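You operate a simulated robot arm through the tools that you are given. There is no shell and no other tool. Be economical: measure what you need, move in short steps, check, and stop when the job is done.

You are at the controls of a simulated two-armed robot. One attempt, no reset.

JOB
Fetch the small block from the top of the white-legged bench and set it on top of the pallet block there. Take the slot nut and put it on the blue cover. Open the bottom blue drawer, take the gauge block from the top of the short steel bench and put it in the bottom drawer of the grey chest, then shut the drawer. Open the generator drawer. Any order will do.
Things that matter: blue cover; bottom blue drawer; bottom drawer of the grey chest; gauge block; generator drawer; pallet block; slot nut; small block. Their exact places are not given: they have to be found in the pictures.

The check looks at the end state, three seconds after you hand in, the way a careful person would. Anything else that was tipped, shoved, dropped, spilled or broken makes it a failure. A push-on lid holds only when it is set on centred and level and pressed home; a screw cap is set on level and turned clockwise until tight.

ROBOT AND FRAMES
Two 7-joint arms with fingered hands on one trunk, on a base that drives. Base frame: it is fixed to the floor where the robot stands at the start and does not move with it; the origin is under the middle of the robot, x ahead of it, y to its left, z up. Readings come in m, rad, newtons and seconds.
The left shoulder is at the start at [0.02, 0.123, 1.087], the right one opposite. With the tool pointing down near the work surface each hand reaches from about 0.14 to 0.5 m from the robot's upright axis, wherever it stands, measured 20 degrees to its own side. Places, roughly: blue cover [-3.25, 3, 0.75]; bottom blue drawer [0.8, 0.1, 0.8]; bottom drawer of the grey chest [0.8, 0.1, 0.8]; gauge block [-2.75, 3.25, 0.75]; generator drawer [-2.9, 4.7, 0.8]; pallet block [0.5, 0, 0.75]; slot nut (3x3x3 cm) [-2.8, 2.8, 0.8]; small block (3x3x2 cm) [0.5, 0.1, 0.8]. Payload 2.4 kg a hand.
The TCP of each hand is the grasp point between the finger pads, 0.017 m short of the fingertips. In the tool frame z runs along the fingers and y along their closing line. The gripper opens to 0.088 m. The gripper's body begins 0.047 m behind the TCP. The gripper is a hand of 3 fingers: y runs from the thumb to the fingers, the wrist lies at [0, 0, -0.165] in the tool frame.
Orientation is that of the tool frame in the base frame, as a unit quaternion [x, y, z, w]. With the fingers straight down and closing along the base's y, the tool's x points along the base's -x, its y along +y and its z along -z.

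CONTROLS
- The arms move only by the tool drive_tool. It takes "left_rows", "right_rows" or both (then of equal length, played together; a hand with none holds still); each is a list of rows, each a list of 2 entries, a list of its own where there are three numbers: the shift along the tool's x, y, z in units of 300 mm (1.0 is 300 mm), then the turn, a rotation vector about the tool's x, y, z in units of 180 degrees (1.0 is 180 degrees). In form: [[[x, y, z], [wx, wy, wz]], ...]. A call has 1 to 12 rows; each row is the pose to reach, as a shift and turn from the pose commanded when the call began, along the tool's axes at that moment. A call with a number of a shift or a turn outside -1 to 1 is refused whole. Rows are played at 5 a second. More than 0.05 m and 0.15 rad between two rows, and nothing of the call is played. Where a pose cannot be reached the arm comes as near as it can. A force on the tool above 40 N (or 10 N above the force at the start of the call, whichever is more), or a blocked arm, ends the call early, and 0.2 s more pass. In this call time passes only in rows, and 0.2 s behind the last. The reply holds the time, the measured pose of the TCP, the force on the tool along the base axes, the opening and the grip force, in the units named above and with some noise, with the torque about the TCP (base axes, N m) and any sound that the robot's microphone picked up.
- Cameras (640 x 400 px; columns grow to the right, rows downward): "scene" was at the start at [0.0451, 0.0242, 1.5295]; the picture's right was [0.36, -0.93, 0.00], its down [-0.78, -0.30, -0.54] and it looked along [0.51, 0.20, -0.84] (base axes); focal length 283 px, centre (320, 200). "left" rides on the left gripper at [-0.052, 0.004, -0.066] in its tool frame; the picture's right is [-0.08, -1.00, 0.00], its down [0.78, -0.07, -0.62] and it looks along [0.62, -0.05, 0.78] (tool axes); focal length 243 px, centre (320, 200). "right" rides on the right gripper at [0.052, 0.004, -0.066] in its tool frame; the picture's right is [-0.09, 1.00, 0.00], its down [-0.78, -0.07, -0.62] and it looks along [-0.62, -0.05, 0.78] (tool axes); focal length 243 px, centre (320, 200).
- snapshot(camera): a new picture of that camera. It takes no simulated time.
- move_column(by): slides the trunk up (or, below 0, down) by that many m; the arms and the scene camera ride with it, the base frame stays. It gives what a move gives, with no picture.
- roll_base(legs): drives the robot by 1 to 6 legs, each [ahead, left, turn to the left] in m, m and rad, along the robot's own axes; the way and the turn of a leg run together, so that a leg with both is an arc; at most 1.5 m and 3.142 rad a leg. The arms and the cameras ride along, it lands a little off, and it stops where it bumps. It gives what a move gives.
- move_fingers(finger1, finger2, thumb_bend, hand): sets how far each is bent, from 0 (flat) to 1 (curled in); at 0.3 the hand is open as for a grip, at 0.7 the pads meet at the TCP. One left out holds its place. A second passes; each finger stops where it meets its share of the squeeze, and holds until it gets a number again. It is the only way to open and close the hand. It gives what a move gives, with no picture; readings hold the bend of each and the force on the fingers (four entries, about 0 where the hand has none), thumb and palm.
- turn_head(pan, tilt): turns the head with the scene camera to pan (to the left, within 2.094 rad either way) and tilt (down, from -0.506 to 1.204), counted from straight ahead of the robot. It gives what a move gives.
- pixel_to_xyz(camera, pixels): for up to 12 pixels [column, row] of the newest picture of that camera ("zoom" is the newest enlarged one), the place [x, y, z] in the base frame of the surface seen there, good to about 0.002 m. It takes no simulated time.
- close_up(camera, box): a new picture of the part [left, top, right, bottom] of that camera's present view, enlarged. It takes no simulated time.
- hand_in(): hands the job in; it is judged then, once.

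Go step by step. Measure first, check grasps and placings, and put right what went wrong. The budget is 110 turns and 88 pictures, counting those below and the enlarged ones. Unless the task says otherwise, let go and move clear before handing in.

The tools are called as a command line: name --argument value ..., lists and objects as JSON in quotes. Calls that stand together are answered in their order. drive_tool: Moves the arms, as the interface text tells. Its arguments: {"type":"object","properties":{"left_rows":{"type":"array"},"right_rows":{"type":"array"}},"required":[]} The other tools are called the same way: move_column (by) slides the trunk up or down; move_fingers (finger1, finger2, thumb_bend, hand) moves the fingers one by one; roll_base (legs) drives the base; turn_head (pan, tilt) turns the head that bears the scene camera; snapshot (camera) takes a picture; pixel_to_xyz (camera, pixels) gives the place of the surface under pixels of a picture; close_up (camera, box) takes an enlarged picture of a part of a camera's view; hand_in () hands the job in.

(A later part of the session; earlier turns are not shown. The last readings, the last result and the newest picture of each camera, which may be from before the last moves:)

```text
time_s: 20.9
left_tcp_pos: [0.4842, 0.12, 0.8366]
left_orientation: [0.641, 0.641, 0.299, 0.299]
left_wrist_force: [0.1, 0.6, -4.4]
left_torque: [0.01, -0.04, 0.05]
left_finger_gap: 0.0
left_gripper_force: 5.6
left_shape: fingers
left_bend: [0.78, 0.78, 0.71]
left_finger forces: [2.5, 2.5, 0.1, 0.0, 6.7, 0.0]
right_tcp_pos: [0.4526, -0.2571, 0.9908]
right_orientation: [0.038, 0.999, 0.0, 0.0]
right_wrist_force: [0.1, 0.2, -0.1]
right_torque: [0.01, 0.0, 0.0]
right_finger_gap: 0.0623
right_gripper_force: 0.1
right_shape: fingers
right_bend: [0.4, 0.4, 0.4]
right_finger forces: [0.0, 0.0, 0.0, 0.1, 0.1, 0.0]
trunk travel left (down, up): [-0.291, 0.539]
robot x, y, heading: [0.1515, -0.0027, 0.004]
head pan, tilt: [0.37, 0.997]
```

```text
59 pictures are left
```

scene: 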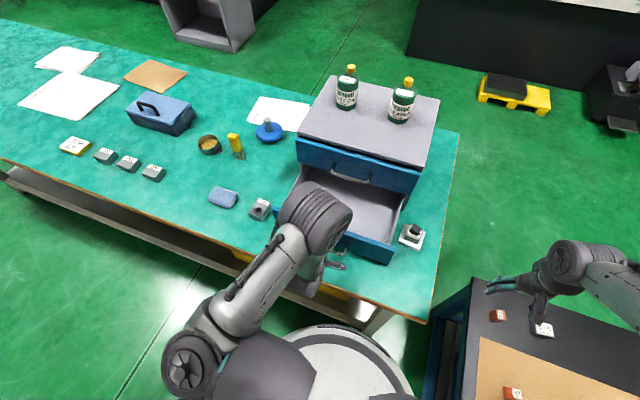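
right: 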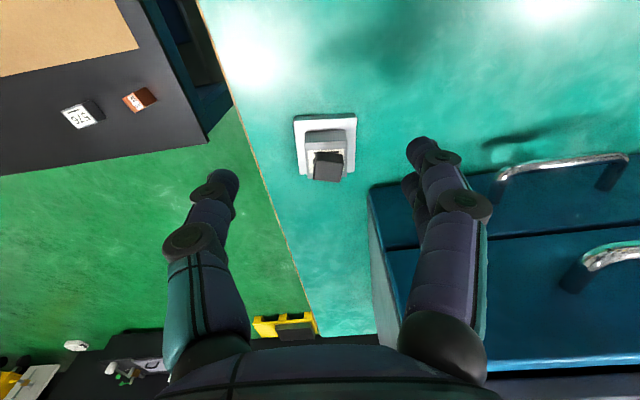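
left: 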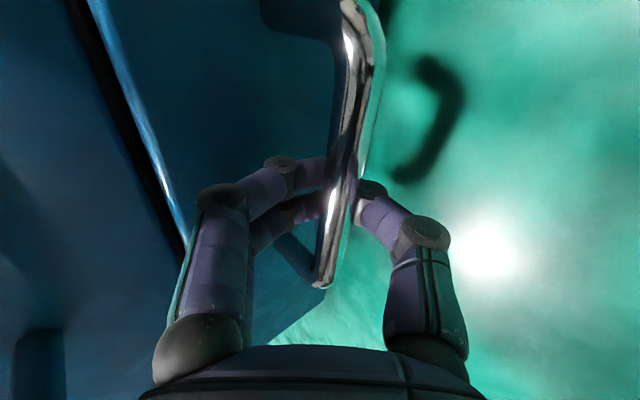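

The drawer is open about 16 cm. I'll release the handle and back out along the tool axis.

move_fingers --hand "left" --finger1 0.5 --finger2 0.5 --thumb_bend 0.45

drive_tool --left_rows '[[[0, 0, -0.1], [0, 0, 0]], [[0, 0, -0.2], [0, 0, 0]], [[0, 0.05, -0.35], [0, 0, 0]], [[0, 0.15, -0.4], [0, 0, 0]]]'

snapshot --camera "left"

turn_head --pan 1.9 --tilt 0.35

snapshot --camera "scene"

```text
time_s: 21.9
left_tcp_pos: [0.4829, 0.1191, 0.8365]
left_orientation: [0.641, 0.641, 0.299, 0.299]
left_wrist_force: [-2.9, -0.6, 0.4]
left_torque: [0.01, -0.02, -0.03]
left_finger_gap: 0.0434
left_gripper_force: 1.1
left_shape: fingers
left_bend: [0.52, 0.52, 0.45]
left_finger forces: [0.9, 0.6, 0.0, 0.1, 0.0, 0.1]
right_tcp_pos: [0.4529, -0.2579, 0.9904]
right_orientation: [0.039, 0.999, 0.0, 0.0]
right_wrist_force: [0.1, -0.5, -0.5]
right_torque: [-0.04, 0.02, 0.02]
right_finger_gap: 0.0624
right_gripper_force: 0.1
right_shape: fingers
right_bend: [0.4, 0.4, 0.4]
right_finger forces: [0.0, 0.0, 0.0, 0.0, 0.1, 0.1]
trunk travel left (down, up): [-0.291, 0.539]
robot x, y, heading: [0.15, -0.0035, 0.003]
head pan, tilt: [0.37, 0.997]
```

```text
time_s: 22.9
left_tcp_pos: [0.4673, 0.0923, 0.9464]
left_orientation: [0.64, 0.641, 0.298, 0.299]
left_wrist_force: [-0.3, 0.6, 0.4]
left_torque: [0.0, -0.02, 0.01]
left_finger_gap: 0.0452
left_gripper_force: 0.1
left_shape: fingers
left_bend: [0.5, 0.5, 0.45]
left_finger forces: [0.0, 0.0, 0.0, 0.0, 0.1, 0.1]
left hand out of reach, approached as far as the arm can: row 2, 3, 4
right_tcp_pos: [0.4522, -0.2575, 0.9912]
right_orientation: [0.039, 0.999, -0.001, 0.0]
right_wrist_force: [0.7, 0.1, 0.0]
right_torque: [0.02, -0.01, -0.01]
right_finger_gap: 0.0624
right_gripper_force: 0.0
right_shape: fingers
right_bend: [0.4, 0.4, 0.4]
right_finger forces: [0.1, 0.1, 0.1, 0.0, 0.0, 0.0]
trunk travel left (down, up): [-0.291, 0.539]
robot x, y, heading: [0.1555, -0.0005, -0.002]
head pan, tilt: [0.37, 0.997]
```

```text
58 pictures are left
```

left: 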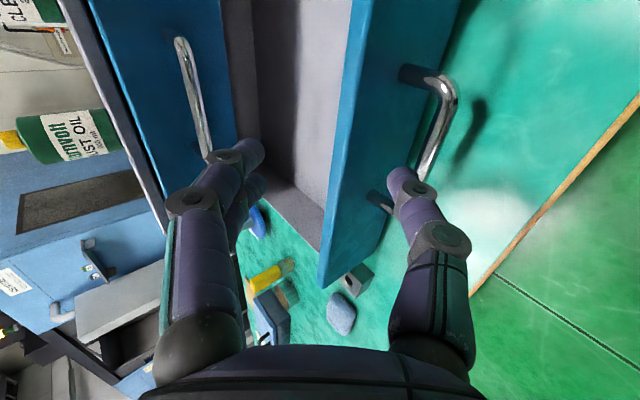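

```text
time_s: 24.5
left_tcp_pos: [0.4678, 0.0923, 0.9446]
left_orientation: [0.641, 0.641, 0.299, 0.299]
left_wrist_force: [0.4, -0.3, -0.2]
left_torque: [0.01, 0.01, -0.02]
left_finger_gap: 0.0452
left_gripper_force: 0.1
left_shape: fingers
left_bend: [0.5, 0.5, 0.45]
left_finger forces: [0.0, 0.1, 0.1, 0.0, 0.1, 0.0]
right_tcp_pos: [0.4528, -0.2588, 0.9899]
right_orientation: [0.039, 0.999, 0.0, 0.0]
right_wrist_force: [0.6, -0.2, 0.5]
right_torque: [0.0, 0.03, 0.03]
right_finger_gap: 0.0619
right_gripper_force: 0.0
right_shape: fingers
right_bend: [0.4, 0.4, 0.4]
right_finger forces: [0.1, 0.0, 0.0, 0.1, 0.1, 0.1]
trunk travel left (down, up): [-0.291, 0.539]
robot x, y, heading: [0.1575, -0.0036, 0.003]
head pan, tilt: [1.901, 0.351]
```

```text
57 pictures are left
```

scene: 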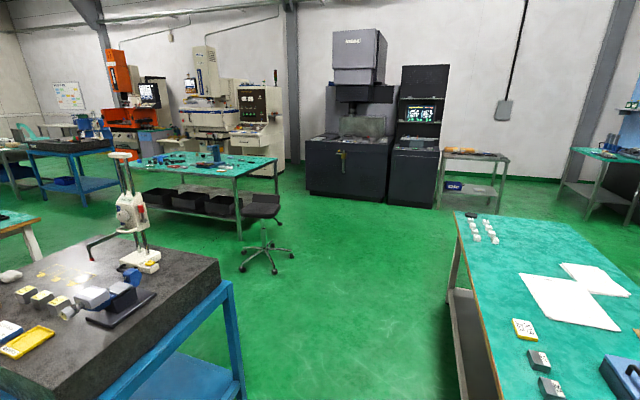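

The drawer handle is released. The far teal table at (210,170) should be the short steel bench, and the white machine at (250,110) the generator. I'll locate the obstacles and targets.

pixel_to_xyz --camera "scene" --pixels '[[218, 268], [240, 395], [130, 165], [275, 158], [180, 157], [240, 172], [265, 260], [248, 140], [440, 260], [455, 215], [215, 160], [236, 235]]'

close_up --camera "scene" --box '[120, 80, 300, 280]'

drive_tool --left_rows '[[[0.03, 0.1, -0.03], [0, 0, 0]], [[0.06, 0.2, -0.06], [0, 0, 0]], [[0.1, 0.3, -0.1], [0, 0, 0]]]'

```text
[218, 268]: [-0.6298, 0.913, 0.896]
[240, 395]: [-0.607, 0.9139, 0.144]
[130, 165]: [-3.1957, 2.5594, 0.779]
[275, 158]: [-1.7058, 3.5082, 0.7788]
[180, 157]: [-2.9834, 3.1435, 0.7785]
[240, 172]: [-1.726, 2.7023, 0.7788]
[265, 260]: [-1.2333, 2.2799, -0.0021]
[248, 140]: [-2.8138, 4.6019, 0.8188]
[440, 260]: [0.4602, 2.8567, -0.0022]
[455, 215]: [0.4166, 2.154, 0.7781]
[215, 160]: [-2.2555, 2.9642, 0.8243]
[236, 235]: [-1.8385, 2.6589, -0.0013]
```

```text
2.00 times, centred on (210, 180) of scene
```

zoom: 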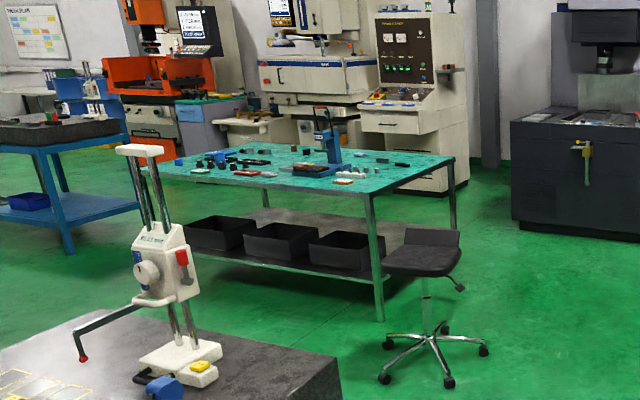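

```text
time_s: 25.3
left_tcp_pos: [0.5019, 0.1248, 1.0317]
left_orientation: [0.641, 0.641, 0.297, 0.3]
left_wrist_force: [0.2, 0.1, 0.6]
left_torque: [0.01, 0.01, -0.01]
left_finger_gap: 0.045
left_gripper_force: 0.1
left_shape: fingers
left_bend: [0.5, 0.5, 0.45]
left_finger forces: [0.1, 0.0, 0.1, 0.0, 0.0, 0.0]
right_tcp_pos: [0.4529, -0.2575, 0.99]
right_orientation: [0.04, 0.999, -0.001, 0.0]
right_wrist_force: [-0.5, 0.0, 0.2]
right_torque: [0.0, -0.02, 0.0]
right_finger_gap: 0.062
right_gripper_force: 0.1
right_shape: fingers
right_bend: [0.4, 0.4, 0.4]
right_finger forces: [0.0, 0.0, 0.0, 0.0, 0.0, 0.1]
trunk travel left (down, up): [-0.291, 0.539]
robot x, y, heading: [0.153, 0.0015, -0.002]
head pan, tilt: [1.901, 0.351]
```

The bench spans roughly x −3.2…−1.7, y 2.6…3.5, with the granite table corner at (−0.63,0.91) and the stool near (−1.2,2.3). I'll return the left hand to a straight-down travel pose and then drive around.

drive_tool --left_rows '[[[0.02, -0.008, -0.022], [0.0181, 0.0181, -0.0388]], [[0.042, -0.016, -0.045], [0.0362, 0.0362, -0.0775]], [[0.063, -0.024, -0.067], [0.0543, 0.0543, -0.1163]], [[0.083, -0.032, -0.09], [0.0723, 0.0723, -0.155]], [[0.104, -0.04, -0.112], [0.0904, 0.0904, -0.1938]], [[0.125, -0.048, -0.134], [0.1085, 0.1085, -0.2325]], [[0.146, -0.055, -0.157], [0.1266, 0.1266, -0.2713]], [[0.167, -0.063, -0.179], [0.1447, 0.1447, -0.31]], [[0.188, -0.071, -0.202], [0.1628, 0.1628, -0.3488]], [[0.208, -0.079, -0.224], [0.1808, 0.1808, -0.3875]], [[0.229, -0.087, -0.247], [0.1989, 0.1989, -0.4263]], [[0.25, -0.095, -0.269], [0.217, 0.217, -0.465]]]'

roll_base --legs '[[-0.3, 0, 0], [0, 1.4, 0], [0, 0, 1.571], [0, 1.4, 0]]'

turn_head --pan 0.5 --tilt 0.45

snapshot --camera "scene"

```text
time_s: 27.9
left_tcp_pos: [0.421, 0.1993, 1.0624]
left_orientation: [-0.001, 1.0, -0.001, -0.001]
left_wrist_force: [0.1, -0.2, 1.2]
left_torque: [-0.02, 0.01, 0.01]
left_finger_gap: 0.0453
left_gripper_force: 0.1
left_shape: fingers
left_bend: [0.5, 0.5, 0.45]
left_finger forces: [0.1, 0.0, 0.0, 0.1, 0.1, 0.0]
right_tcp_pos: [0.4521, -0.258, 0.9897]
right_orientation: [0.039, 0.999, 0.0, 0.0]
right_wrist_force: [0.5, 0.2, 0.1]
right_torque: [0.0, 0.0, 0.01]
right_finger_gap: 0.0618
right_gripper_force: 0.1
right_shape: fingers
right_bend: [0.4, 0.4, 0.4]
right_finger forces: [0.0, 0.1, 0.0, 0.0, 0.0, 0.0]
trunk travel left (down, up): [-0.291, 0.539]
robot x, y, heading: [0.1542, -0.0016, 0.003]
head pan, tilt: [1.901, 0.351]
```

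```text
time_s: 47.0
left_tcp_pos: [-1.7348, 1.7062, 1.0616]
left_orientation: [-0.7, 0.714, -0.001, 0.001]
left_wrist_force: [-0.3, -0.5, 0.1]
left_torque: [-0.03, -0.01, 0.0]
left_finger_gap: 0.0453
left_gripper_force: 0.0
left_shape: fingers
left_bend: [0.5, 0.5, 0.45]
left_finger forces: [0.1, 0.0, 0.0, 0.0, 0.0, 0.1]
right_tcp_pos: [-1.2761, 1.7277, 0.9904]
right_orientation: [-0.672, 0.74, 0.0, 0.0]
right_wrist_force: [-0.3, 0.7, -0.4]
right_torque: [-0.01, 0.01, 0.03]
right_finger_gap: 0.0623
right_gripper_force: 0.1
right_shape: fingers
right_bend: [0.4, 0.4, 0.4]
right_finger forces: [0.1, 0.0, 0.0, 0.1, 0.1, 0.0]
trunk travel left (down, up): [-0.291, 0.539]
robot x, y, heading: [-1.5381, 1.4354, 1.551]
head pan, tilt: [1.901, 0.351]
```

```text
time_s: 48.5
left_tcp_pos: [-1.7338, 1.7065, 1.0627]
left_orientation: [-0.7, 0.714, 0.0, 0.001]
left_wrist_force: [1.0, -0.2, 0.6]
left_torque: [0.0, -0.01, 0.0]
left_finger_gap: 0.0452
left_gripper_force: 0.1
left_shape: fingers
left_bend: [0.5, 0.5, 0.45]
left_finger forces: [0.1, 0.0, 0.0, 0.0, 0.0, 0.1]
right_tcp_pos: [-1.2772, 1.7298, 0.989]
right_orientation: [-0.672, 0.741, 0.0, -0.001]
right_wrist_force: [0.2, 0.3, 0.7]
right_torque: [0.03, 0.02, 0.02]
right_finger_gap: 0.0621
right_gripper_force: 0.1
right_shape: fingers
right_bend: [0.4, 0.4, 0.4]
right_finger forces: [0.1, 0.0, 0.0, 0.0, 0.0, 0.1]
trunk travel left (down, up): [-0.291, 0.539]
robot x, y, heading: [-1.5449, 1.4335, 1.549]
head pan, tilt: [0.499, 0.45]
```

```text
55 pictures are left
```

scene: 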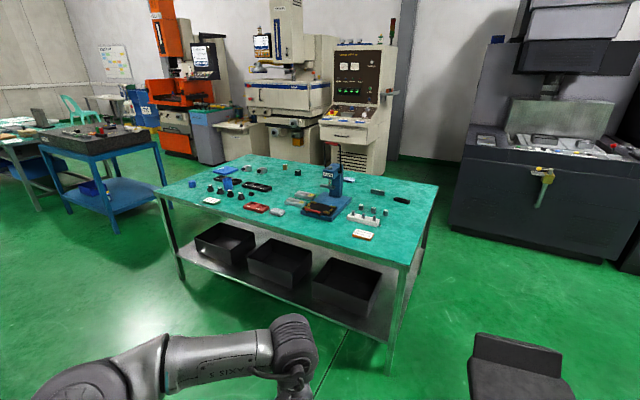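

The bench is in view. I'll move left to face its left half and then look closely.

roll_base --legs '[[0, 1.3, 0.02]]'

turn_head --pan 0.0 --tilt 0.6

snapshot --camera "scene"

close_up --camera "scene" --box '[160, 80, 420, 230]'

```text
time_s: 55.0
left_tcp_pos: [-3.0234, 1.747, 1.061]
left_orientation: [-0.694, 0.72, 0.001, 0.0]
left_wrist_force: [0.5, -0.7, -0.1]
left_torque: [0.02, 0.04, 0.0]
left_finger_gap: 0.0455
left_gripper_force: 0.0
left_shape: fingers
left_bend: [0.5, 0.5, 0.45]
left_finger forces: [0.1, 0.1, 0.0, 0.0, 0.0, 0.0]
right_tcp_pos: [-2.5638, 1.7619, 0.99]
right_orientation: [-0.665, 0.747, 0.001, 0.0]
right_wrist_force: [-0.4, -0.7, 0.6]
right_torque: [0.03, 0.01, 0.01]
right_finger_gap: 0.0623
right_gripper_force: 0.1
right_shape: fingers
right_bend: [0.4, 0.4, 0.4]
right_finger forces: [0.0, 0.1, 0.0, 0.1, 0.0, 0.0]
trunk travel left (down, up): [-0.291, 0.539]
robot x, y, heading: [-2.8346, 1.4723, 1.535]
head pan, tilt: [0.499, 0.45]
```

```text
time_s: 56.0
left_tcp_pos: [-3.0226, 1.7469, 1.062]
left_orientation: [-0.694, 0.72, 0.0, 0.0]
left_wrist_force: [0.2, 0.7, 0.4]
left_torque: [0.02, -0.01, -0.01]
left_finger_gap: 0.0452
left_gripper_force: 0.1
left_shape: fingers
left_bend: [0.5, 0.5, 0.45]
left_finger forces: [0.0, 0.0, 0.0, 0.1, 0.0, 0.1]
right_tcp_pos: [-2.5654, 1.7627, 0.99]
right_orientation: [-0.665, 0.747, 0.0, 0.0]
right_wrist_force: [1.3, -0.2, -0.7]
right_torque: [0.01, 0.02, 0.0]
right_finger_gap: 0.0622
right_gripper_force: 0.0
right_shape: fingers
right_bend: [0.4, 0.4, 0.4]
right_finger forces: [0.0, 0.0, 0.1, 0.0, 0.1, 0.1]
trunk travel left (down, up): [-0.291, 0.539]
robot x, y, heading: [-2.8297, 1.4738, 1.539]
head pan, tilt: [0.0, 0.6]
```

```text
54 pictures are left
```

scene: 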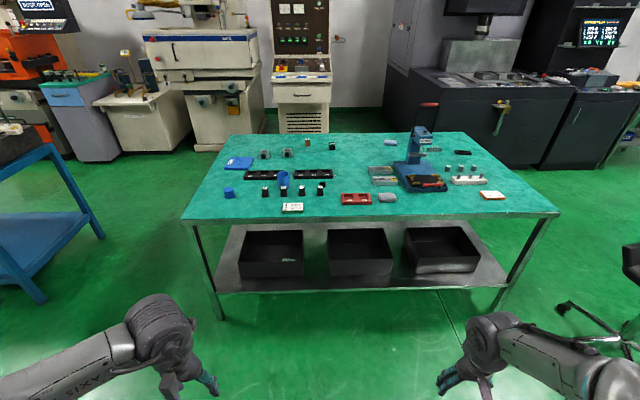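

```text
2.46 times, centred on (290, 155) of scene
```

zoom: 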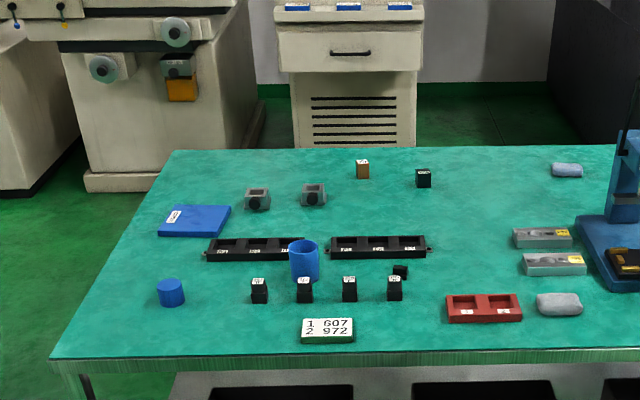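

Now I'll measure everything on the bench from the enlarged picture.

pixel_to_xyz --camera "zoom" --pixels '[[195, 218], [257, 192], [313, 188], [362, 161], [423, 171], [170, 285], [258, 281], [304, 280], [349, 278], [394, 277], [400, 268], [303, 245]]'

pixel_to_xyz --camera "zoom" --pixels '[[50, 360], [175, 152], [350, 53], [542, 234], [555, 258], [565, 166], [350, 70], [485, 300], [330, 325]]'

close_up --camera "scene" --box '[215, 130, 345, 215]'

```text
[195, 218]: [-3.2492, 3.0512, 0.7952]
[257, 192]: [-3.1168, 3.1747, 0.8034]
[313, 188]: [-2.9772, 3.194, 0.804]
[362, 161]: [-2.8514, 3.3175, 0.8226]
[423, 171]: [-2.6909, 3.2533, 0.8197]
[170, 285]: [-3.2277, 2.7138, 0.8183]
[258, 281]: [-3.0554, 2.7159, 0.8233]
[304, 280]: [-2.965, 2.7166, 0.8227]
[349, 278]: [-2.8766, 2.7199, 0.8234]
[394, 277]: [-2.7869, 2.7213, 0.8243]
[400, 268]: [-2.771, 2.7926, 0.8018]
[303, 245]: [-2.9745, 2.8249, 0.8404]
```

```text
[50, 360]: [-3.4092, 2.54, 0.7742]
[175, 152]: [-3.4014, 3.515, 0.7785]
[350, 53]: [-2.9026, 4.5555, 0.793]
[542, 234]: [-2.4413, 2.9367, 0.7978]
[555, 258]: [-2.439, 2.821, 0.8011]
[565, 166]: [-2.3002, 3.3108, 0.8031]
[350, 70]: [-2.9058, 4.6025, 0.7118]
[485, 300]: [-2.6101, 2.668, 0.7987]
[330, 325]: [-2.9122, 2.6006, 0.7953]
```

```text
4.71 times, centred on (280, 172) of scene
```

zoom: 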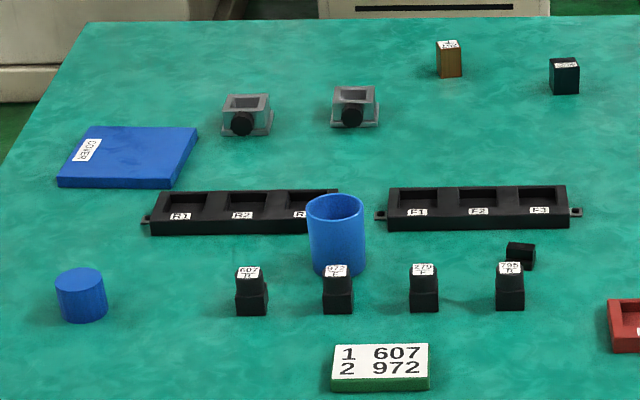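

The blue cover is at (−3.249,3.05), the slot nut is the small dark piece at (−2.771,2.793), and the gauge block is one of the two labelled blocks near (−2.85,3.32) or (−2.69,3.25). I'll read the labels.

close_up --camera "scene" --box '[295, 130, 345, 162]'

close_up --camera "scene" --box '[300, 170, 350, 202]'

```text
12.50 times, centred on (320, 146) of scene
```

zoom: 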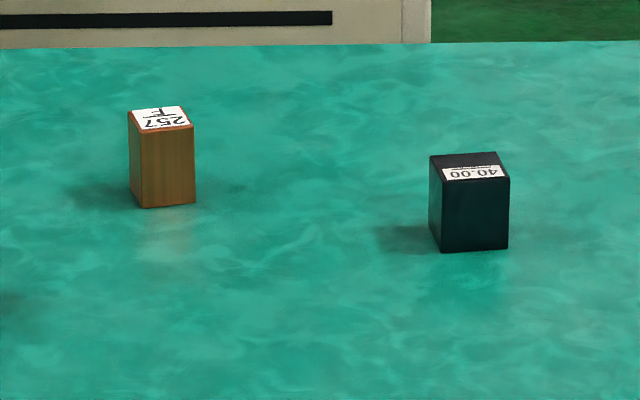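

```text
12.50 times, centred on (325, 186) of scene
```

zoom: 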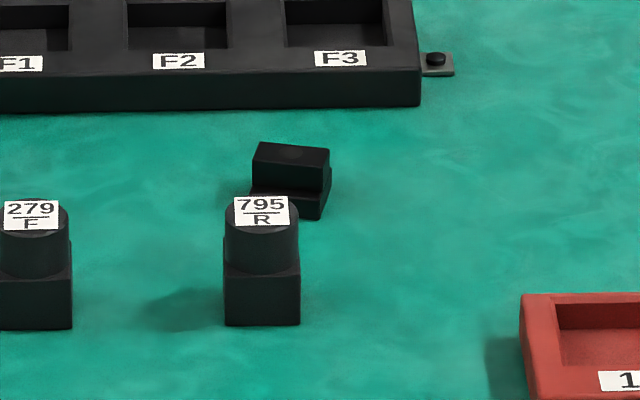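

The "40.00" black block at (−2.69,3.25) is the gauge block and the stepped dark piece behind block 795 is the slot nut. I'll check floor clearances (shelf front, blue table, machines).

pixel_to_xyz --camera "scene" --pixels '[[350, 291], [220, 318], [100, 235], [45, 300], [75, 160], [180, 150], [300, 135], [195, 225], [70, 145], [140, 230], [400, 130], [340, 240]]'

roll_base --legs '[[0.6, 0, 0.034]]'

turn_head --pan 0.0 --tilt 0.75

snapshot --camera "scene"

```text
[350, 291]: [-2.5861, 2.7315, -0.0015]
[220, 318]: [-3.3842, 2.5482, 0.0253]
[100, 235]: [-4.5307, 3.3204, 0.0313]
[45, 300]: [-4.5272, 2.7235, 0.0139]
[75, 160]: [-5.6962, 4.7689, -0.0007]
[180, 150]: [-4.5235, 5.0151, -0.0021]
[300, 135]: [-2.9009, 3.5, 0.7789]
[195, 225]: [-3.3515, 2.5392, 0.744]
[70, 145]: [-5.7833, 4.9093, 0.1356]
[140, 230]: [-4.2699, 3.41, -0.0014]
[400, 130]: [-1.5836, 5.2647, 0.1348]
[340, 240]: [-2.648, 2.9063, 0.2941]
```

```text
time_s: 59.4
left_tcp_pos: [-3.0152, 2.3425, 1.0612]
left_orientation: [-0.704, 0.71, 0.0, 0.0]
left_wrist_force: [0.7, 0.0, 0.1]
left_torque: [-0.01, -0.02, 0.0]
left_finger_gap: 0.0453
left_gripper_force: 0.1
left_shape: fingers
left_bend: [0.5, 0.5, 0.45]
left_finger forces: [0.0, 0.1, 0.0, 0.1, 0.0, 0.1]
right_tcp_pos: [-2.5579, 2.3702, 0.9899]
right_orientation: [-0.675, 0.738, 0.0, 0.0]
right_wrist_force: [0.2, 0.4, 0.0]
right_torque: [0.01, -0.02, -0.03]
right_finger_gap: 0.062
right_gripper_force: 0.0
right_shape: fingers
right_bend: [0.4, 0.4, 0.4]
right_finger forces: [0.0, 0.0, 0.1, 0.1, 0.1, 0.0]
trunk travel left (down, up): [-0.291, 0.539]
robot x, y, heading: [-2.8177, 2.0712, 1.562]
head pan, tilt: [0.0, 0.6]
```

```text
time_s: 60.1
left_tcp_pos: [-3.0168, 2.3432, 1.0615]
left_orientation: [-0.704, 0.711, 0.0, 0.0]
left_wrist_force: [-1.4, -0.9, 0.5]
left_torque: [0.0, -0.02, 0.02]
left_finger_gap: 0.0456
left_gripper_force: 0.0
left_shape: fingers
left_bend: [0.5, 0.5, 0.45]
left_finger forces: [0.0, 0.0, 0.1, 0.0, 0.0, 0.0]
right_tcp_pos: [-2.5587, 2.3701, 0.9905]
right_orientation: [-0.676, 0.737, 0.001, 0.0]
right_wrist_force: [-0.4, 0.2, 0.1]
right_torque: [0.01, -0.02, -0.06]
right_finger_gap: 0.0622
right_gripper_force: 0.1
right_shape: fingers
right_bend: [0.4, 0.4, 0.4]
right_finger forces: [0.1, 0.1, 0.0, 0.1, 0.0, 0.0]
trunk travel left (down, up): [-0.291, 0.539]
robot x, y, heading: [-2.8167, 2.0752, 1.56]
head pan, tilt: [0.0, 0.75]
```

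```text
49 pictures are left
```

scene: 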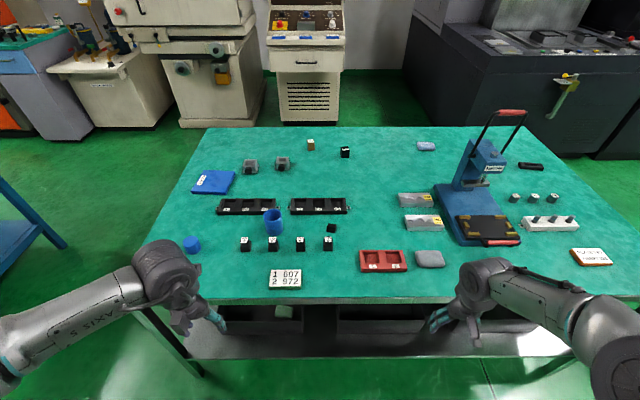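

The front of the bench is reachable. I'll look closely at the nut and its neighbours for a grasp.

close_up --camera "scene" --box '[285, 190, 365, 250]'

pixel_to_xyz --camera "scene" --pixels '[[331, 225], [331, 231], [328, 237], [345, 213], [300, 213], [355, 210], [350, 240], [420, 262], [300, 236], [328, 248]]'

```text
6.67 times, centred on (325, 220) of scene
```

zoom: 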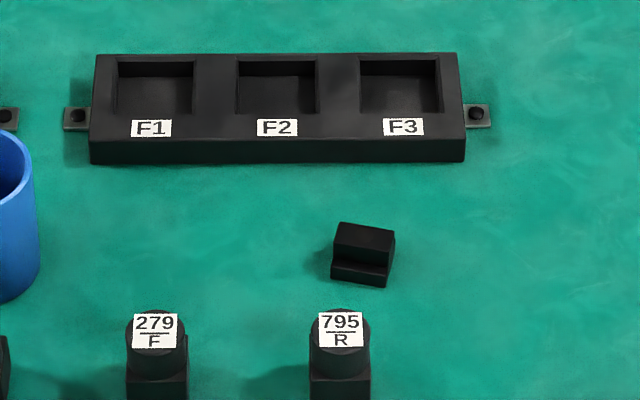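

```text
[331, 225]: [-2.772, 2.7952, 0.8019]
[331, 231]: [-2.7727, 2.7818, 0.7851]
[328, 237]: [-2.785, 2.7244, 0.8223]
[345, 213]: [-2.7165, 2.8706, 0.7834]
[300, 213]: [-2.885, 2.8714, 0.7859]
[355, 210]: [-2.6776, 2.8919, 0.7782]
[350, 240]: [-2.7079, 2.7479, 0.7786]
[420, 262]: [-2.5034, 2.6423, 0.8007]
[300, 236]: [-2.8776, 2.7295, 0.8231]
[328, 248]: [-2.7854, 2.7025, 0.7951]
```

pixel_to_xyz --camera "zoom" --pixels '[[344, 226], [391, 234], [387, 262], [338, 256], [362, 243], [334, 270], [384, 280]]'

roll_base --legs '[[0.27, 0.0, 0.01]]'

```text
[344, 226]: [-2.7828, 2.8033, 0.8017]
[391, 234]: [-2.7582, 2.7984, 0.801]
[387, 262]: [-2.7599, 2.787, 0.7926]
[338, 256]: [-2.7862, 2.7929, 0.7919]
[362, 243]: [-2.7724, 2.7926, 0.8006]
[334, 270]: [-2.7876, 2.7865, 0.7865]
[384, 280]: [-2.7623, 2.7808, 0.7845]
```

```text
time_s: 62.0
left_tcp_pos: [-3.0178, 2.5976, 1.0615]
left_orientation: [-0.706, 0.708, 0.001, 0.0]
left_wrist_force: [1.0, 0.5, -0.2]
left_torque: [0.04, 0.0, 0.01]
left_finger_gap: 0.0455
left_gripper_force: 0.1
left_shape: fingers
left_bend: [0.5, 0.5, 0.45]
left_finger forces: [0.1, 0.0, 0.0, 0.0, 0.0, 0.1]
right_tcp_pos: [-2.559, 2.6296, 0.9904]
right_orientation: [-0.679, 0.734, 0.001, 0.001]
right_wrist_force: [-0.9, -0.7, 0.4]
right_torque: [0.02, 0.01, -0.02]
right_finger_gap: 0.0622
right_gripper_force: 0.2
right_shape: fingers
right_bend: [0.4, 0.4, 0.4]
right_finger forces: [0.0, 0.1, 0.0, 0.1, 0.1, 0.0]
trunk travel left (down, up): [-0.291, 0.539]
robot x, y, heading: [-2.8181, 2.3306, 1.568]
head pan, tilt: [0.0, 0.75]
```

The nut is centred at about (−2.772,2.796) with yaw −11°. I'll bring the right hand above it, closing along x.

drive_tool --right_rows '[[[-0.071, 0.107, 0.043], [0, 0, 0.005]], [[-0.142, 0.214, 0.086], [0, 0, 0.011]], [[-0.213, 0.322, 0.129], [0, 0, 0.016]], [[-0.284, 0.429, 0.171], [0, 0, 0.022]], [[-0.355, 0.536, 0.214], [0, 0, 0.027]], [[-0.426, 0.643, 0.257], [0, 0, 0.033]], [[-0.497, 0.751, 0.3], [0, 0, 0.038]]]'

snapshot --camera "right"

```text
time_s: 63.6
left_tcp_pos: [-3.0166, 2.5985, 1.0607]
left_orientation: [-0.706, 0.708, 0.0, 0.0]
left_wrist_force: [1.3, -0.5, 1.1]
left_torque: [0.01, 0.0, 0.01]
left_finger_gap: 0.0451
left_gripper_force: 0.1
left_shape: fingers
left_bend: [0.5, 0.5, 0.45]
left_finger forces: [0.0, 0.0, 0.1, 0.0, 0.1, 0.0]
right_tcp_pos: [-2.7743, 2.7896, 0.9006]
right_orientation: [-0.633, 0.774, -0.001, -0.002]
right_wrist_force: [1.6, 0.4, 0.6]
right_torque: [0.0, 0.0, 0.01]
right_finger_gap: 0.062
right_gripper_force: 0.1
right_shape: fingers
right_bend: [0.4, 0.4, 0.4]
right_finger forces: [0.0, 0.1, 0.0, 0.0, 0.0, 0.1]
right hand out of reach, approached as far as the arm can: row 7
trunk travel left (down, up): [-0.291, 0.539]
robot x, y, heading: [-2.8188, 2.3306, 1.571]
head pan, tilt: [0.0, 0.75]
```

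```text
47 pictures are left
```

right: 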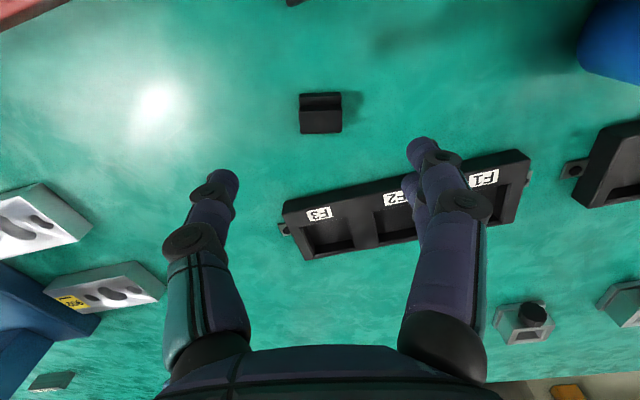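

The arm is just at its reach limit and 6 mm short in y. I'll lower the trunk instead and inch the base forward.

move_column --by -0.06

drive_tool --right_rows '[[[-0.02, 0.0, -0.02], [0, 0, 0]], [[-0.02, 0, 0], [0, 0, 0]]]'

snapshot --camera "right"

```text
time_s: 64.6
left_tcp_pos: [-3.0154, 2.5979, 1.002]
left_orientation: [-0.706, 0.708, -0.001, 0.0]
left_wrist_force: [0.7, -0.3, 0.6]
left_torque: [-0.04, 0.01, 0.0]
left_finger_gap: 0.0453
left_gripper_force: 0.2
left_shape: fingers
left_bend: [0.5, 0.5, 0.45]
left_finger forces: [0.0, 0.0, 0.1, 0.0, 0.0, 0.0]
right_tcp_pos: [-2.7734, 2.7907, 0.8423]
right_orientation: [-0.634, 0.774, 0.0, 0.0]
right_wrist_force: [-1.0, 0.1, 0.1]
right_torque: [0.02, -0.02, -0.01]
right_finger_gap: 0.062
right_gripper_force: 0.0
right_shape: fingers
right_bend: [0.4, 0.4, 0.4]
right_finger forces: [0.0, 0.0, 0.1, 0.0, 0.0, 0.0]
trunk travel left (down, up): [-0.231, 0.599]
robot x, y, heading: [-2.8191, 2.3301, 1.567]
head pan, tilt: [0.0, 0.75]
```

```text
time_s: 65.2
left_tcp_pos: [-3.0155, 2.5984, 1.0012]
left_orientation: [-0.707, 0.708, 0.0, 0.0]
left_wrist_force: [0.0, -0.3, -0.6]
left_torque: [0.0, -0.03, 0.03]
left_finger_gap: 0.0451
left_gripper_force: 0.2
left_shape: fingers
left_bend: [0.5, 0.5, 0.45]
left_finger forces: [0.1, 0.0, 0.1, 0.1, 0.1, 0.0]
right_tcp_pos: [-2.7712, 2.7906, 0.8432]
right_orientation: [-0.634, 0.773, 0.0, 0.0]
right_wrist_force: [0.3, 0.2, 0.0]
right_torque: [-0.01, -0.03, 0.01]
right_finger_gap: 0.0618
right_gripper_force: 0.2
right_shape: fingers
right_bend: [0.4, 0.4, 0.4]
right_finger forces: [0.0, 0.1, 0.0, 0.0, 0.0, 0.0]
right hand out of reach, approached as far as the arm can: row 1, 2
trunk travel left (down, up): [-0.231, 0.599]
robot x, y, heading: [-2.8149, 2.3304, 1.567]
head pan, tilt: [0.0, 0.75]
```

```text
46 pictures are left
```

right: 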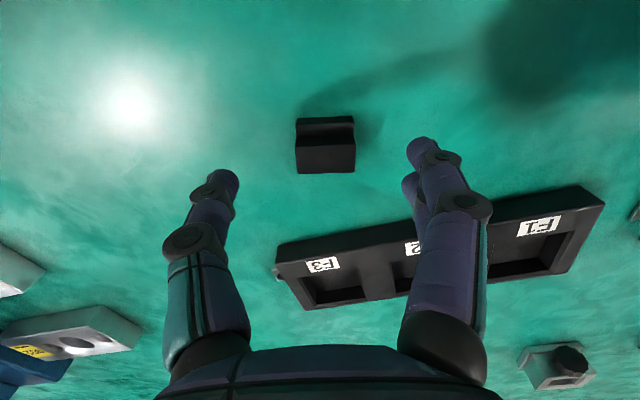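

The nut is 5 mm ahead of the grasp point (rows 116–172, column 325). I'll nudge the base 6 mm forward and drop the trunk 42 mm.

roll_base --legs '[[0.007, 0.002, 0]]'

move_column --by -0.034

snapshot --camera "right"

```text
time_s: 65.9
left_tcp_pos: [-3.0169, 2.5989, 1.0023]
left_orientation: [-0.707, 0.708, 0.0, 0.0]
left_wrist_force: [-0.2, 0.1, -0.2]
left_torque: [0.0, 0.02, 0.03]
left_finger_gap: 0.0453
left_gripper_force: 0.0
left_shape: fingers
left_bend: [0.5, 0.5, 0.45]
left_finger forces: [0.0, 0.1, 0.1, 0.0, 0.0, 0.0]
right_tcp_pos: [-2.7707, 2.7906, 0.8422]
right_orientation: [-0.634, 0.773, 0.001, 0.0]
right_wrist_force: [0.2, -0.3, -0.3]
right_torque: [0.03, -0.04, 0.01]
right_finger_gap: 0.0622
right_gripper_force: 0.1
right_shape: fingers
right_bend: [0.4, 0.4, 0.4]
right_finger forces: [0.0, 0.0, 0.1, 0.1, 0.1, 0.0]
trunk travel left (down, up): [-0.231, 0.599]
robot x, y, heading: [-2.8165, 2.3285, 1.571]
head pan, tilt: [0.0, 0.75]
stopped in leg 1: the robot was blocked; the commanded pose is now the measured one
```

```text
time_s: 66.7
left_tcp_pos: [-3.0174, 2.5992, 0.9683]
left_orientation: [0.707, -0.707, 0.0, 0.0]
left_wrist_force: [0.0, -0.3, 0.0]
left_torque: [0.0, -0.01, -0.01]
left_finger_gap: 0.0453
left_gripper_force: 0.1
left_shape: fingers
left_bend: [0.5, 0.5, 0.45]
left_finger forces: [0.0, 0.1, 0.1, 0.0, 0.0, 0.0]
right_tcp_pos: [-2.7704, 2.7902, 0.8078]
right_orientation: [-0.634, 0.774, 0.001, 0.001]
right_wrist_force: [0.7, 0.1, 0.9]
right_torque: [0.0, -0.03, 0.02]
right_finger_gap: 0.062
right_gripper_force: 0.1
right_shape: fingers
right_bend: [0.4, 0.4, 0.4]
right_finger forces: [0.0, 0.0, 0.1, 0.0, 0.0, 0.0]
trunk travel left (down, up): [-0.197, 0.633]
robot x, y, heading: [-2.8177, 2.3247, 1.567]
head pan, tilt: [0.0, 0.75]
```

```text
45 pictures are left
```

right: 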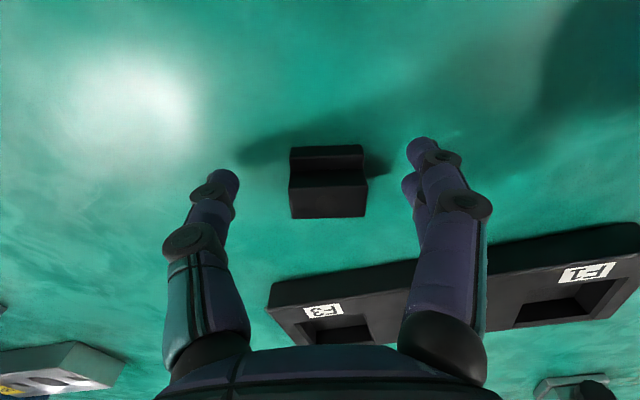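

The base is up against the shelf. With the trunk lower the arm may reach further, so I'll extend 6 mm forward and 7 mm down by arm.

drive_tool --right_rows '[[[-0.02, 0.008, 0.01], [0, 0, 0]], [[-0.02, 0.008, 0.022], [0, 0, 0]]]'

snapshot --camera "right"

```text
time_s: 67.3
left_tcp_pos: [-3.017, 2.5992, 0.9676]
left_orientation: [-0.707, 0.708, 0.0, 0.0]
left_wrist_force: [-0.3, -0.3, 0.7]
left_torque: [0.01, -0.03, 0.02]
left_finger_gap: 0.0454
left_gripper_force: 0.0
left_shape: fingers
left_bend: [0.5, 0.5, 0.45]
left_finger forces: [0.1, 0.0, 0.1, 0.1, 0.0, 0.0]
right_tcp_pos: [-2.7707, 2.7903, 0.8028]
right_orientation: [-0.633, 0.774, 0.0, 0.0]
right_wrist_force: [0.4, -0.3, 0.3]
right_torque: [-0.01, 0.0, -0.02]
right_finger_gap: 0.0623
right_gripper_force: 0.1
right_shape: fingers
right_bend: [0.4, 0.4, 0.4]
right_finger forces: [0.1, 0.0, 0.1, 0.1, 0.1, 0.0]
right hand out of reach, approached as far as the arm can: row 1, 2
trunk travel left (down, up): [-0.197, 0.633]
robot x, y, heading: [-2.8171, 2.3296, 1.57]
head pan, tilt: [0.0, 0.75]
```

```text
44 pictures are left
```

right: 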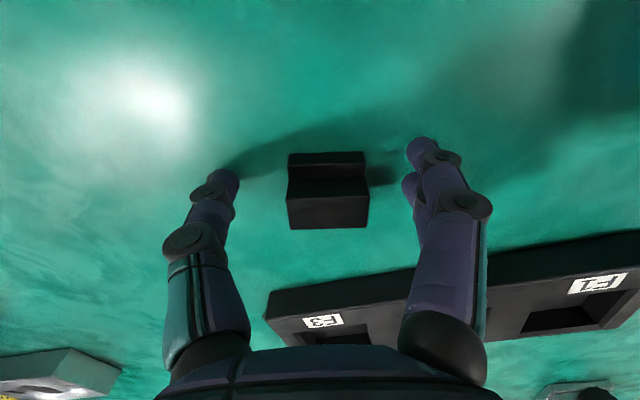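

I'm still about 5 mm short, so I'll tilt the hand 6° to gain reach while moving the grasp point forward.

drive_tool --right_rows '[[[-0.005, 0.0, -0.01], [0, -0.017, 0]], [[-0.016, 0.003, 0.0], [0, -0.034, 0]]]'

```text
time_s: 67.9
left_tcp_pos: [-3.0177, 2.5984, 0.9682]
left_orientation: [-0.706, 0.708, 0.0, 0.0]
left_wrist_force: [-0.1, -0.7, 1.0]
left_torque: [0.0, -0.02, -0.01]
left_finger_gap: 0.045
left_gripper_force: 0.0
left_shape: fingers
left_bend: [0.5, 0.5, 0.45]
left_finger forces: [0.0, 0.0, 0.1, 0.1, 0.2, 0.1]
right_tcp_pos: [-2.7706, 2.7949, 0.8015]
right_orientation: [-0.633, 0.772, 0.034, 0.042]
right_wrist_force: [-0.1, 0.0, 0.8]
right_torque: [-0.03, -0.01, 0.01]
right_finger_gap: 0.0622
right_gripper_force: 0.0
right_shape: fingers
right_bend: [0.4, 0.4, 0.4]
right_finger forces: [0.1, 0.0, 0.0, 0.0, 0.0, 0.0]
trunk travel left (down, up): [-0.197, 0.633]
robot x, y, heading: [-2.8194, 2.333, 1.57]
head pan, tilt: [0.0, 0.75]
```

Now the TCP is at (−2.771,2.795,0.8015) with no contact. I'll close on the nut.

move_fingers --hand "right" --finger1 0.75 --finger2 0.75 --thumb_bend 0.75

drive_tool --right_rows '[[[0, 0, -0.05], [0, 0, 0]], [[0.02, 0, -0.15], [0, 0, 0]], [[0.06, 0, -0.3], [0, 0.016, 0]], [[0.1, 0, -0.4], [0, 0.034, 0]]]'

snapshot --camera "right"

```text
time_s: 68.9
left_tcp_pos: [-3.017, 2.5987, 0.9686]
left_orientation: [-0.706, 0.708, -0.001, 0.001]
left_wrist_force: [-0.8, -0.5, 0.1]
left_torque: [0.0, 0.0, 0.02]
left_finger_gap: 0.0449
left_gripper_force: 0.1
left_shape: fingers
left_bend: [0.5, 0.5, 0.45]
left_finger forces: [0.1, 0.1, 0.0, 0.1, 0.0, 0.1]
right_tcp_pos: [-2.7701, 2.7946, 0.8028]
right_orientation: [-0.633, 0.773, 0.034, 0.041]
right_wrist_force: [0.7, 0.2, -0.6]
right_torque: [0.02, -0.02, -0.02]
right_finger_gap: 0.0218
right_gripper_force: 13.5
right_shape: fingers
right_bend: [0.67, 0.67, 0.62]
right_finger forces: [6.7, 6.5, 0.1, 0.1, 13.2, 0.0]
trunk travel left (down, up): [-0.197, 0.633]
robot x, y, heading: [-2.819, 2.3297, 1.568]
head pan, tilt: [0.0, 0.75]
```

```text
time_s: 69.9
left_tcp_pos: [-3.0168, 2.5985, 0.9677]
left_orientation: [-0.706, 0.708, 0.0, 0.001]
left_wrist_force: [-0.4, -0.7, -0.4]
left_torque: [0.01, -0.03, 0.0]
left_finger_gap: 0.0454
left_gripper_force: 0.0
left_shape: fingers
left_bend: [0.5, 0.5, 0.45]
left_finger forces: [0.0, 0.0, 0.0, 0.0, 0.1, 0.1]
right_tcp_pos: [-2.7781, 2.7517, 0.9195]
right_orientation: [-0.634, 0.773, -0.001, 0.0]
right_wrist_force: [0.0, 0.0, -1.2]
right_torque: [-0.01, 0.0, 0.01]
right_finger_gap: 0.0221
right_gripper_force: 13.1
right_shape: fingers
right_bend: [0.67, 0.68, 0.62]
right_finger forces: [6.7, 6.5, 0.0, 0.0, 13.2, 0.0]
trunk travel left (down, up): [-0.197, 0.633]
robot x, y, heading: [-2.8189, 2.3304, 1.568]
head pan, tilt: [0.0, 0.75]
```

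```text
43 pictures are left
```

right: 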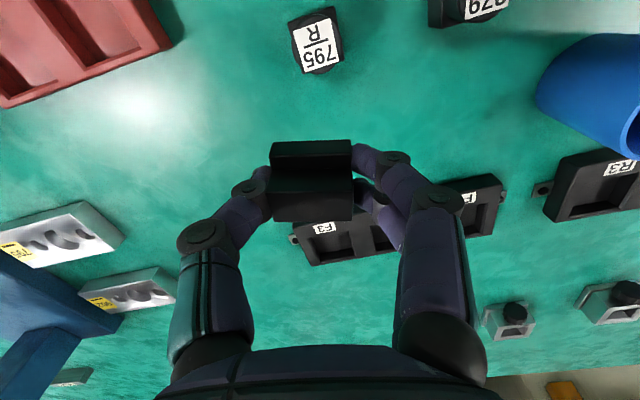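

The nut is held (gap 22 mm). I'll retract and raise the hand, then drive round to the left end of the bench facing +x.

drive_tool --right_rows '[[[0.1, -0.02, -0.06], [0, 0, 0]], [[0.2, -0.05, -0.12], [0, 0, 0]], [[0.3, -0.1, -0.18], [0, 0, 0]], [[0.4, -0.2, -0.24], [0, 0, 0]]]'

move_column --by 0.06

roll_base --legs '[[-0.35, 0, 0], [0, 1.1, 0], [0, 0, -1.571], [0, 1.05, 0]]'

snapshot --camera "scene"

```text
time_s: 70.9
left_tcp_pos: [-3.0163, 2.5977, 0.9678]
left_orientation: [-0.706, 0.708, 0.0, 0.0]
left_wrist_force: [-0.2, 0.6, 0.2]
left_torque: [-0.01, 0.03, 0.0]
left_finger_gap: 0.0453
left_gripper_force: 0.2
left_shape: fingers
left_bend: [0.5, 0.5, 0.45]
left_finger forces: [0.1, 0.1, 0.1, 0.0, 0.1, 0.0]
right_tcp_pos: [-2.7457, 2.6234, 0.993]
right_orientation: [-0.633, 0.774, 0.0, 0.001]
right_wrist_force: [0.4, 0.3, -2.3]
right_torque: [-0.01, 0.02, 0.03]
right_finger_gap: 0.0219
right_gripper_force: 12.6
right_shape: fingers
right_bend: [0.67, 0.68, 0.62]
right_finger forces: [6.5, 6.4, 0.0, 0.1, 13.2, 0.1]
trunk travel left (down, up): [-0.197, 0.633]
robot x, y, heading: [-2.8233, 2.3313, 1.566]
head pan, tilt: [0.0, 0.75]
```

```text
time_s: 71.9
left_tcp_pos: [-3.0176, 2.5977, 1.0284]
left_orientation: [-0.706, 0.708, 0.0, 0.0]
left_wrist_force: [-0.3, 0.2, 0.9]
left_torque: [-0.01, 0.04, 0.02]
left_finger_gap: 0.0454
left_gripper_force: 0.0
left_shape: fingers
left_bend: [0.5, 0.5, 0.45]
left_finger forces: [0.0, 0.0, 0.0, 0.0, 0.1, 0.0]
right_tcp_pos: [-2.7468, 2.6245, 1.052]
right_orientation: [-0.634, 0.774, 0.0, 0.0]
right_wrist_force: [0.2, -0.4, -0.2]
right_torque: [-0.03, -0.02, 0.0]
right_finger_gap: 0.0219
right_gripper_force: 12.6
right_shape: fingers
right_bend: [0.67, 0.68, 0.62]
right_finger forces: [6.5, 6.5, 0.0, 0.0, 13.1, 0.0]
trunk travel left (down, up): [-0.257, 0.573]
robot x, y, heading: [-2.8177, 2.3283, 1.575]
head pan, tilt: [0.0, 0.75]
```

```text
time_s: 88.2
left_tcp_pos: [-3.7034, 3.2013, 1.0283]
left_orientation: [-0.022, 1.0, 0.0, 0.0]
left_wrist_force: [-0.4, 0.2, -1.6]
left_torque: [-0.02, 0.03, 0.02]
left_finger_gap: 0.0452
left_gripper_force: 0.0
left_shape: fingers
left_bend: [0.5, 0.5, 0.45]
left_finger forces: [0.0, 0.1, 0.0, 0.0, 0.0, 0.0]
right_tcp_pos: [-3.6658, 2.9317, 1.0516]
right_orientation: [0.077, 0.997, -0.001, -0.001]
right_wrist_force: [0.5, 0.7, -1.2]
right_torque: [0.01, -0.01, -0.04]
right_finger_gap: 0.0219
right_gripper_force: 13.1
right_shape: fingers
right_bend: [0.67, 0.68, 0.62]
right_finger forces: [6.7, 6.6, 0.0, 0.1, 13.1, 0.0]
trunk travel left (down, up): [-0.257, 0.573]
robot x, y, heading: [-3.9629, 2.9866, 0.046]
head pan, tilt: [0.0, 0.75]
```

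```text
42 pictures are left
```

scene: 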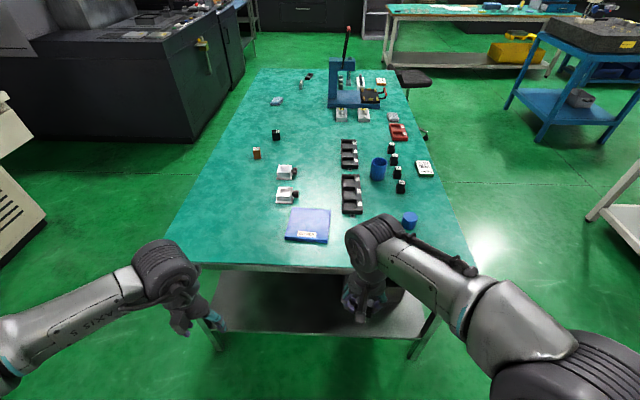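

The cover is at (308,224) in front. I'll measure its corners and move 0.27 m closer.

pixel_to_xyz --camera "scene" --pixels '[[293, 210], [329, 211], [287, 238], [327, 240], [308, 224], [306, 234]]'

roll_base --legs '[[0.27, 0.09, -0.046]]'

```text
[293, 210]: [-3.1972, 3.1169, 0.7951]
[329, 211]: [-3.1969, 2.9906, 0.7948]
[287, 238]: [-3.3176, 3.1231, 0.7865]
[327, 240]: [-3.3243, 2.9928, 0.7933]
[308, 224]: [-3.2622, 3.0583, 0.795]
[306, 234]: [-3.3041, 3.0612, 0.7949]
```

```text
time_s: 90.2
left_tcp_pos: [-3.4238, 3.2831, 1.0274]
left_orientation: [0.003, 1.0, -0.001, -0.001]
left_wrist_force: [-0.1, 0.0, -0.6]
left_torque: [0.03, -0.02, 0.01]
left_finger_gap: 0.045
left_gripper_force: 0.0
left_shape: fingers
left_bend: [0.5, 0.5, 0.45]
left_finger forces: [0.0, 0.1, 0.0, 0.0, 0.0, 0.0]
right_tcp_pos: [-3.3995, 3.0115, 1.0518]
right_orientation: [0.101, 0.995, 0.0, -0.001]
right_wrist_force: [-0.4, 0.0, -1.6]
right_torque: [-0.01, -0.01, 0.0]
right_finger_gap: 0.022
right_gripper_force: 13.2
right_shape: fingers
right_bend: [0.67, 0.68, 0.62]
right_finger forces: [6.6, 6.6, 0.1, 0.1, 13.1, 0.0]
trunk travel left (down, up): [-0.257, 0.573]
robot x, y, heading: [-3.6943, 3.0869, -0.008]
head pan, tilt: [0.0, 0.75]
```

The cover centre is (−3.258,3.056) with its top at z 0.795. I'll carry the nut over it, re-applying the 6° tilt so the nut hangs level.

drive_tool --right_rows '[[[-0.072, 0.04, 0.08], [0, -0.005, 0]], [[-0.144, 0.08, 0.18], [0, -0.01, 0]], [[-0.216, 0.12, 0.28], [0, -0.015, 0]], [[-0.288, 0.16, 0.38], [0, -0.02, 0]], [[-0.36, 0.2, 0.48], [0, -0.025, 0]], [[-0.42, 0.23, 0.58], [0, -0.03, 0]], [[-0.432, 0.24, 0.66], [0, -0.034, 0]]]'

snapshot --camera "right"

```text
time_s: 91.8
left_tcp_pos: [-3.4251, 3.2841, 1.0287]
left_orientation: [0.003, 1.0, -0.001, 0.0]
left_wrist_force: [0.4, -0.1, 0.3]
left_torque: [-0.05, 0.03, -0.02]
left_finger_gap: 0.0454
left_gripper_force: 0.1
left_shape: fingers
left_bend: [0.5, 0.5, 0.45]
left_finger forces: [0.1, 0.0, 0.0, 0.1, 0.0, 0.0]
right_tcp_pos: [-3.2565, 3.0566, 0.8517]
right_orientation: [0.102, 0.993, -0.006, 0.053]
right_wrist_force: [0.0, -0.4, -1.5]
right_torque: [0.02, 0.02, 0.0]
right_finger_gap: 0.0221
right_gripper_force: 13.4
right_shape: fingers
right_bend: [0.68, 0.68, 0.62]
right_finger forces: [6.6, 6.6, 0.1, 0.0, 13.2, 0.1]
trunk travel left (down, up): [-0.257, 0.573]
robot x, y, heading: [-3.6972, 3.0908, -0.009]
head pan, tilt: [0.0, 0.75]
```

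```text
41 pictures are left
```

right: 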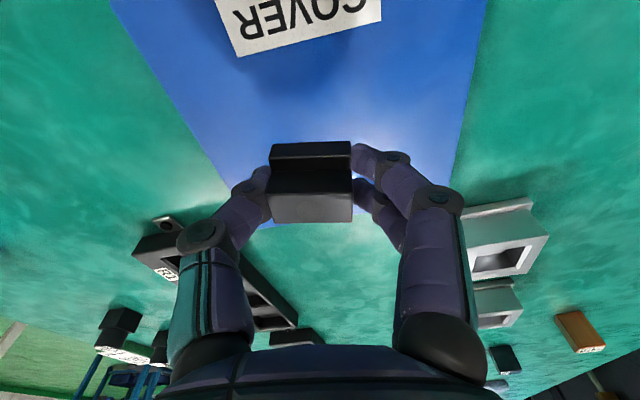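

The nut is over the cover. I'll lower 33 mm watching the force, then open only partway and lift.

drive_tool --right_rows '[[[0.003, 0, 0.05], [0, 0, 0]], [[0.005, 0, 0.09], [0, 0, 0]], [[0.008, 0, 0.108], [0, 0, 0]]]'

close_up --camera "right" --box '[200, 100, 440, 250]'

```text
time_s: 92.6
left_tcp_pos: [-3.4246, 3.2828, 1.028]
left_orientation: [0.003, 1.0, 0.0, 0.0]
left_wrist_force: [0.3, -0.4, -0.1]
left_torque: [0.0, -0.01, -0.02]
left_finger_gap: 0.0453
left_gripper_force: 0.0
left_shape: fingers
left_bend: [0.5, 0.5, 0.45]
left_finger forces: [0.0, 0.1, 0.0, 0.0, 0.0, 0.0]
right_tcp_pos: [-3.2575, 3.0572, 0.8214]
right_orientation: [0.102, 0.993, -0.005, 0.054]
right_wrist_force: [0.0, 0.5, -1.2]
right_torque: [0.0, 0.02, -0.02]
right_finger_gap: 0.0219
right_gripper_force: 12.9
right_shape: fingers
right_bend: [0.68, 0.68, 0.62]
right_finger forces: [6.6, 6.5, 0.0, 0.0, 13.1, 0.0]
trunk travel left (down, up): [-0.257, 0.573]
robot x, y, heading: [-3.6897, 3.082, -0.011]
head pan, tilt: [0.0, 0.75]
```

```text
2.67 times, centred on (320, 175) of right
```

zoom: 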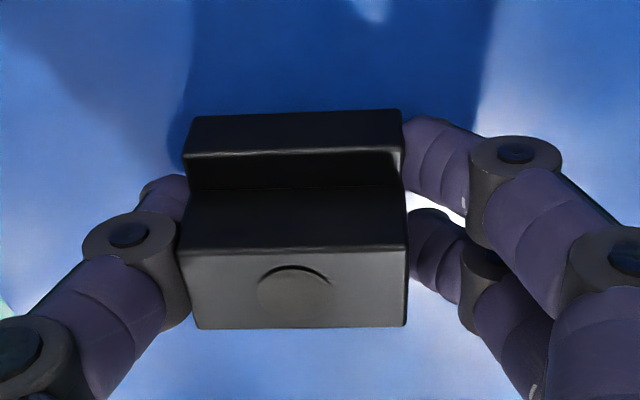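

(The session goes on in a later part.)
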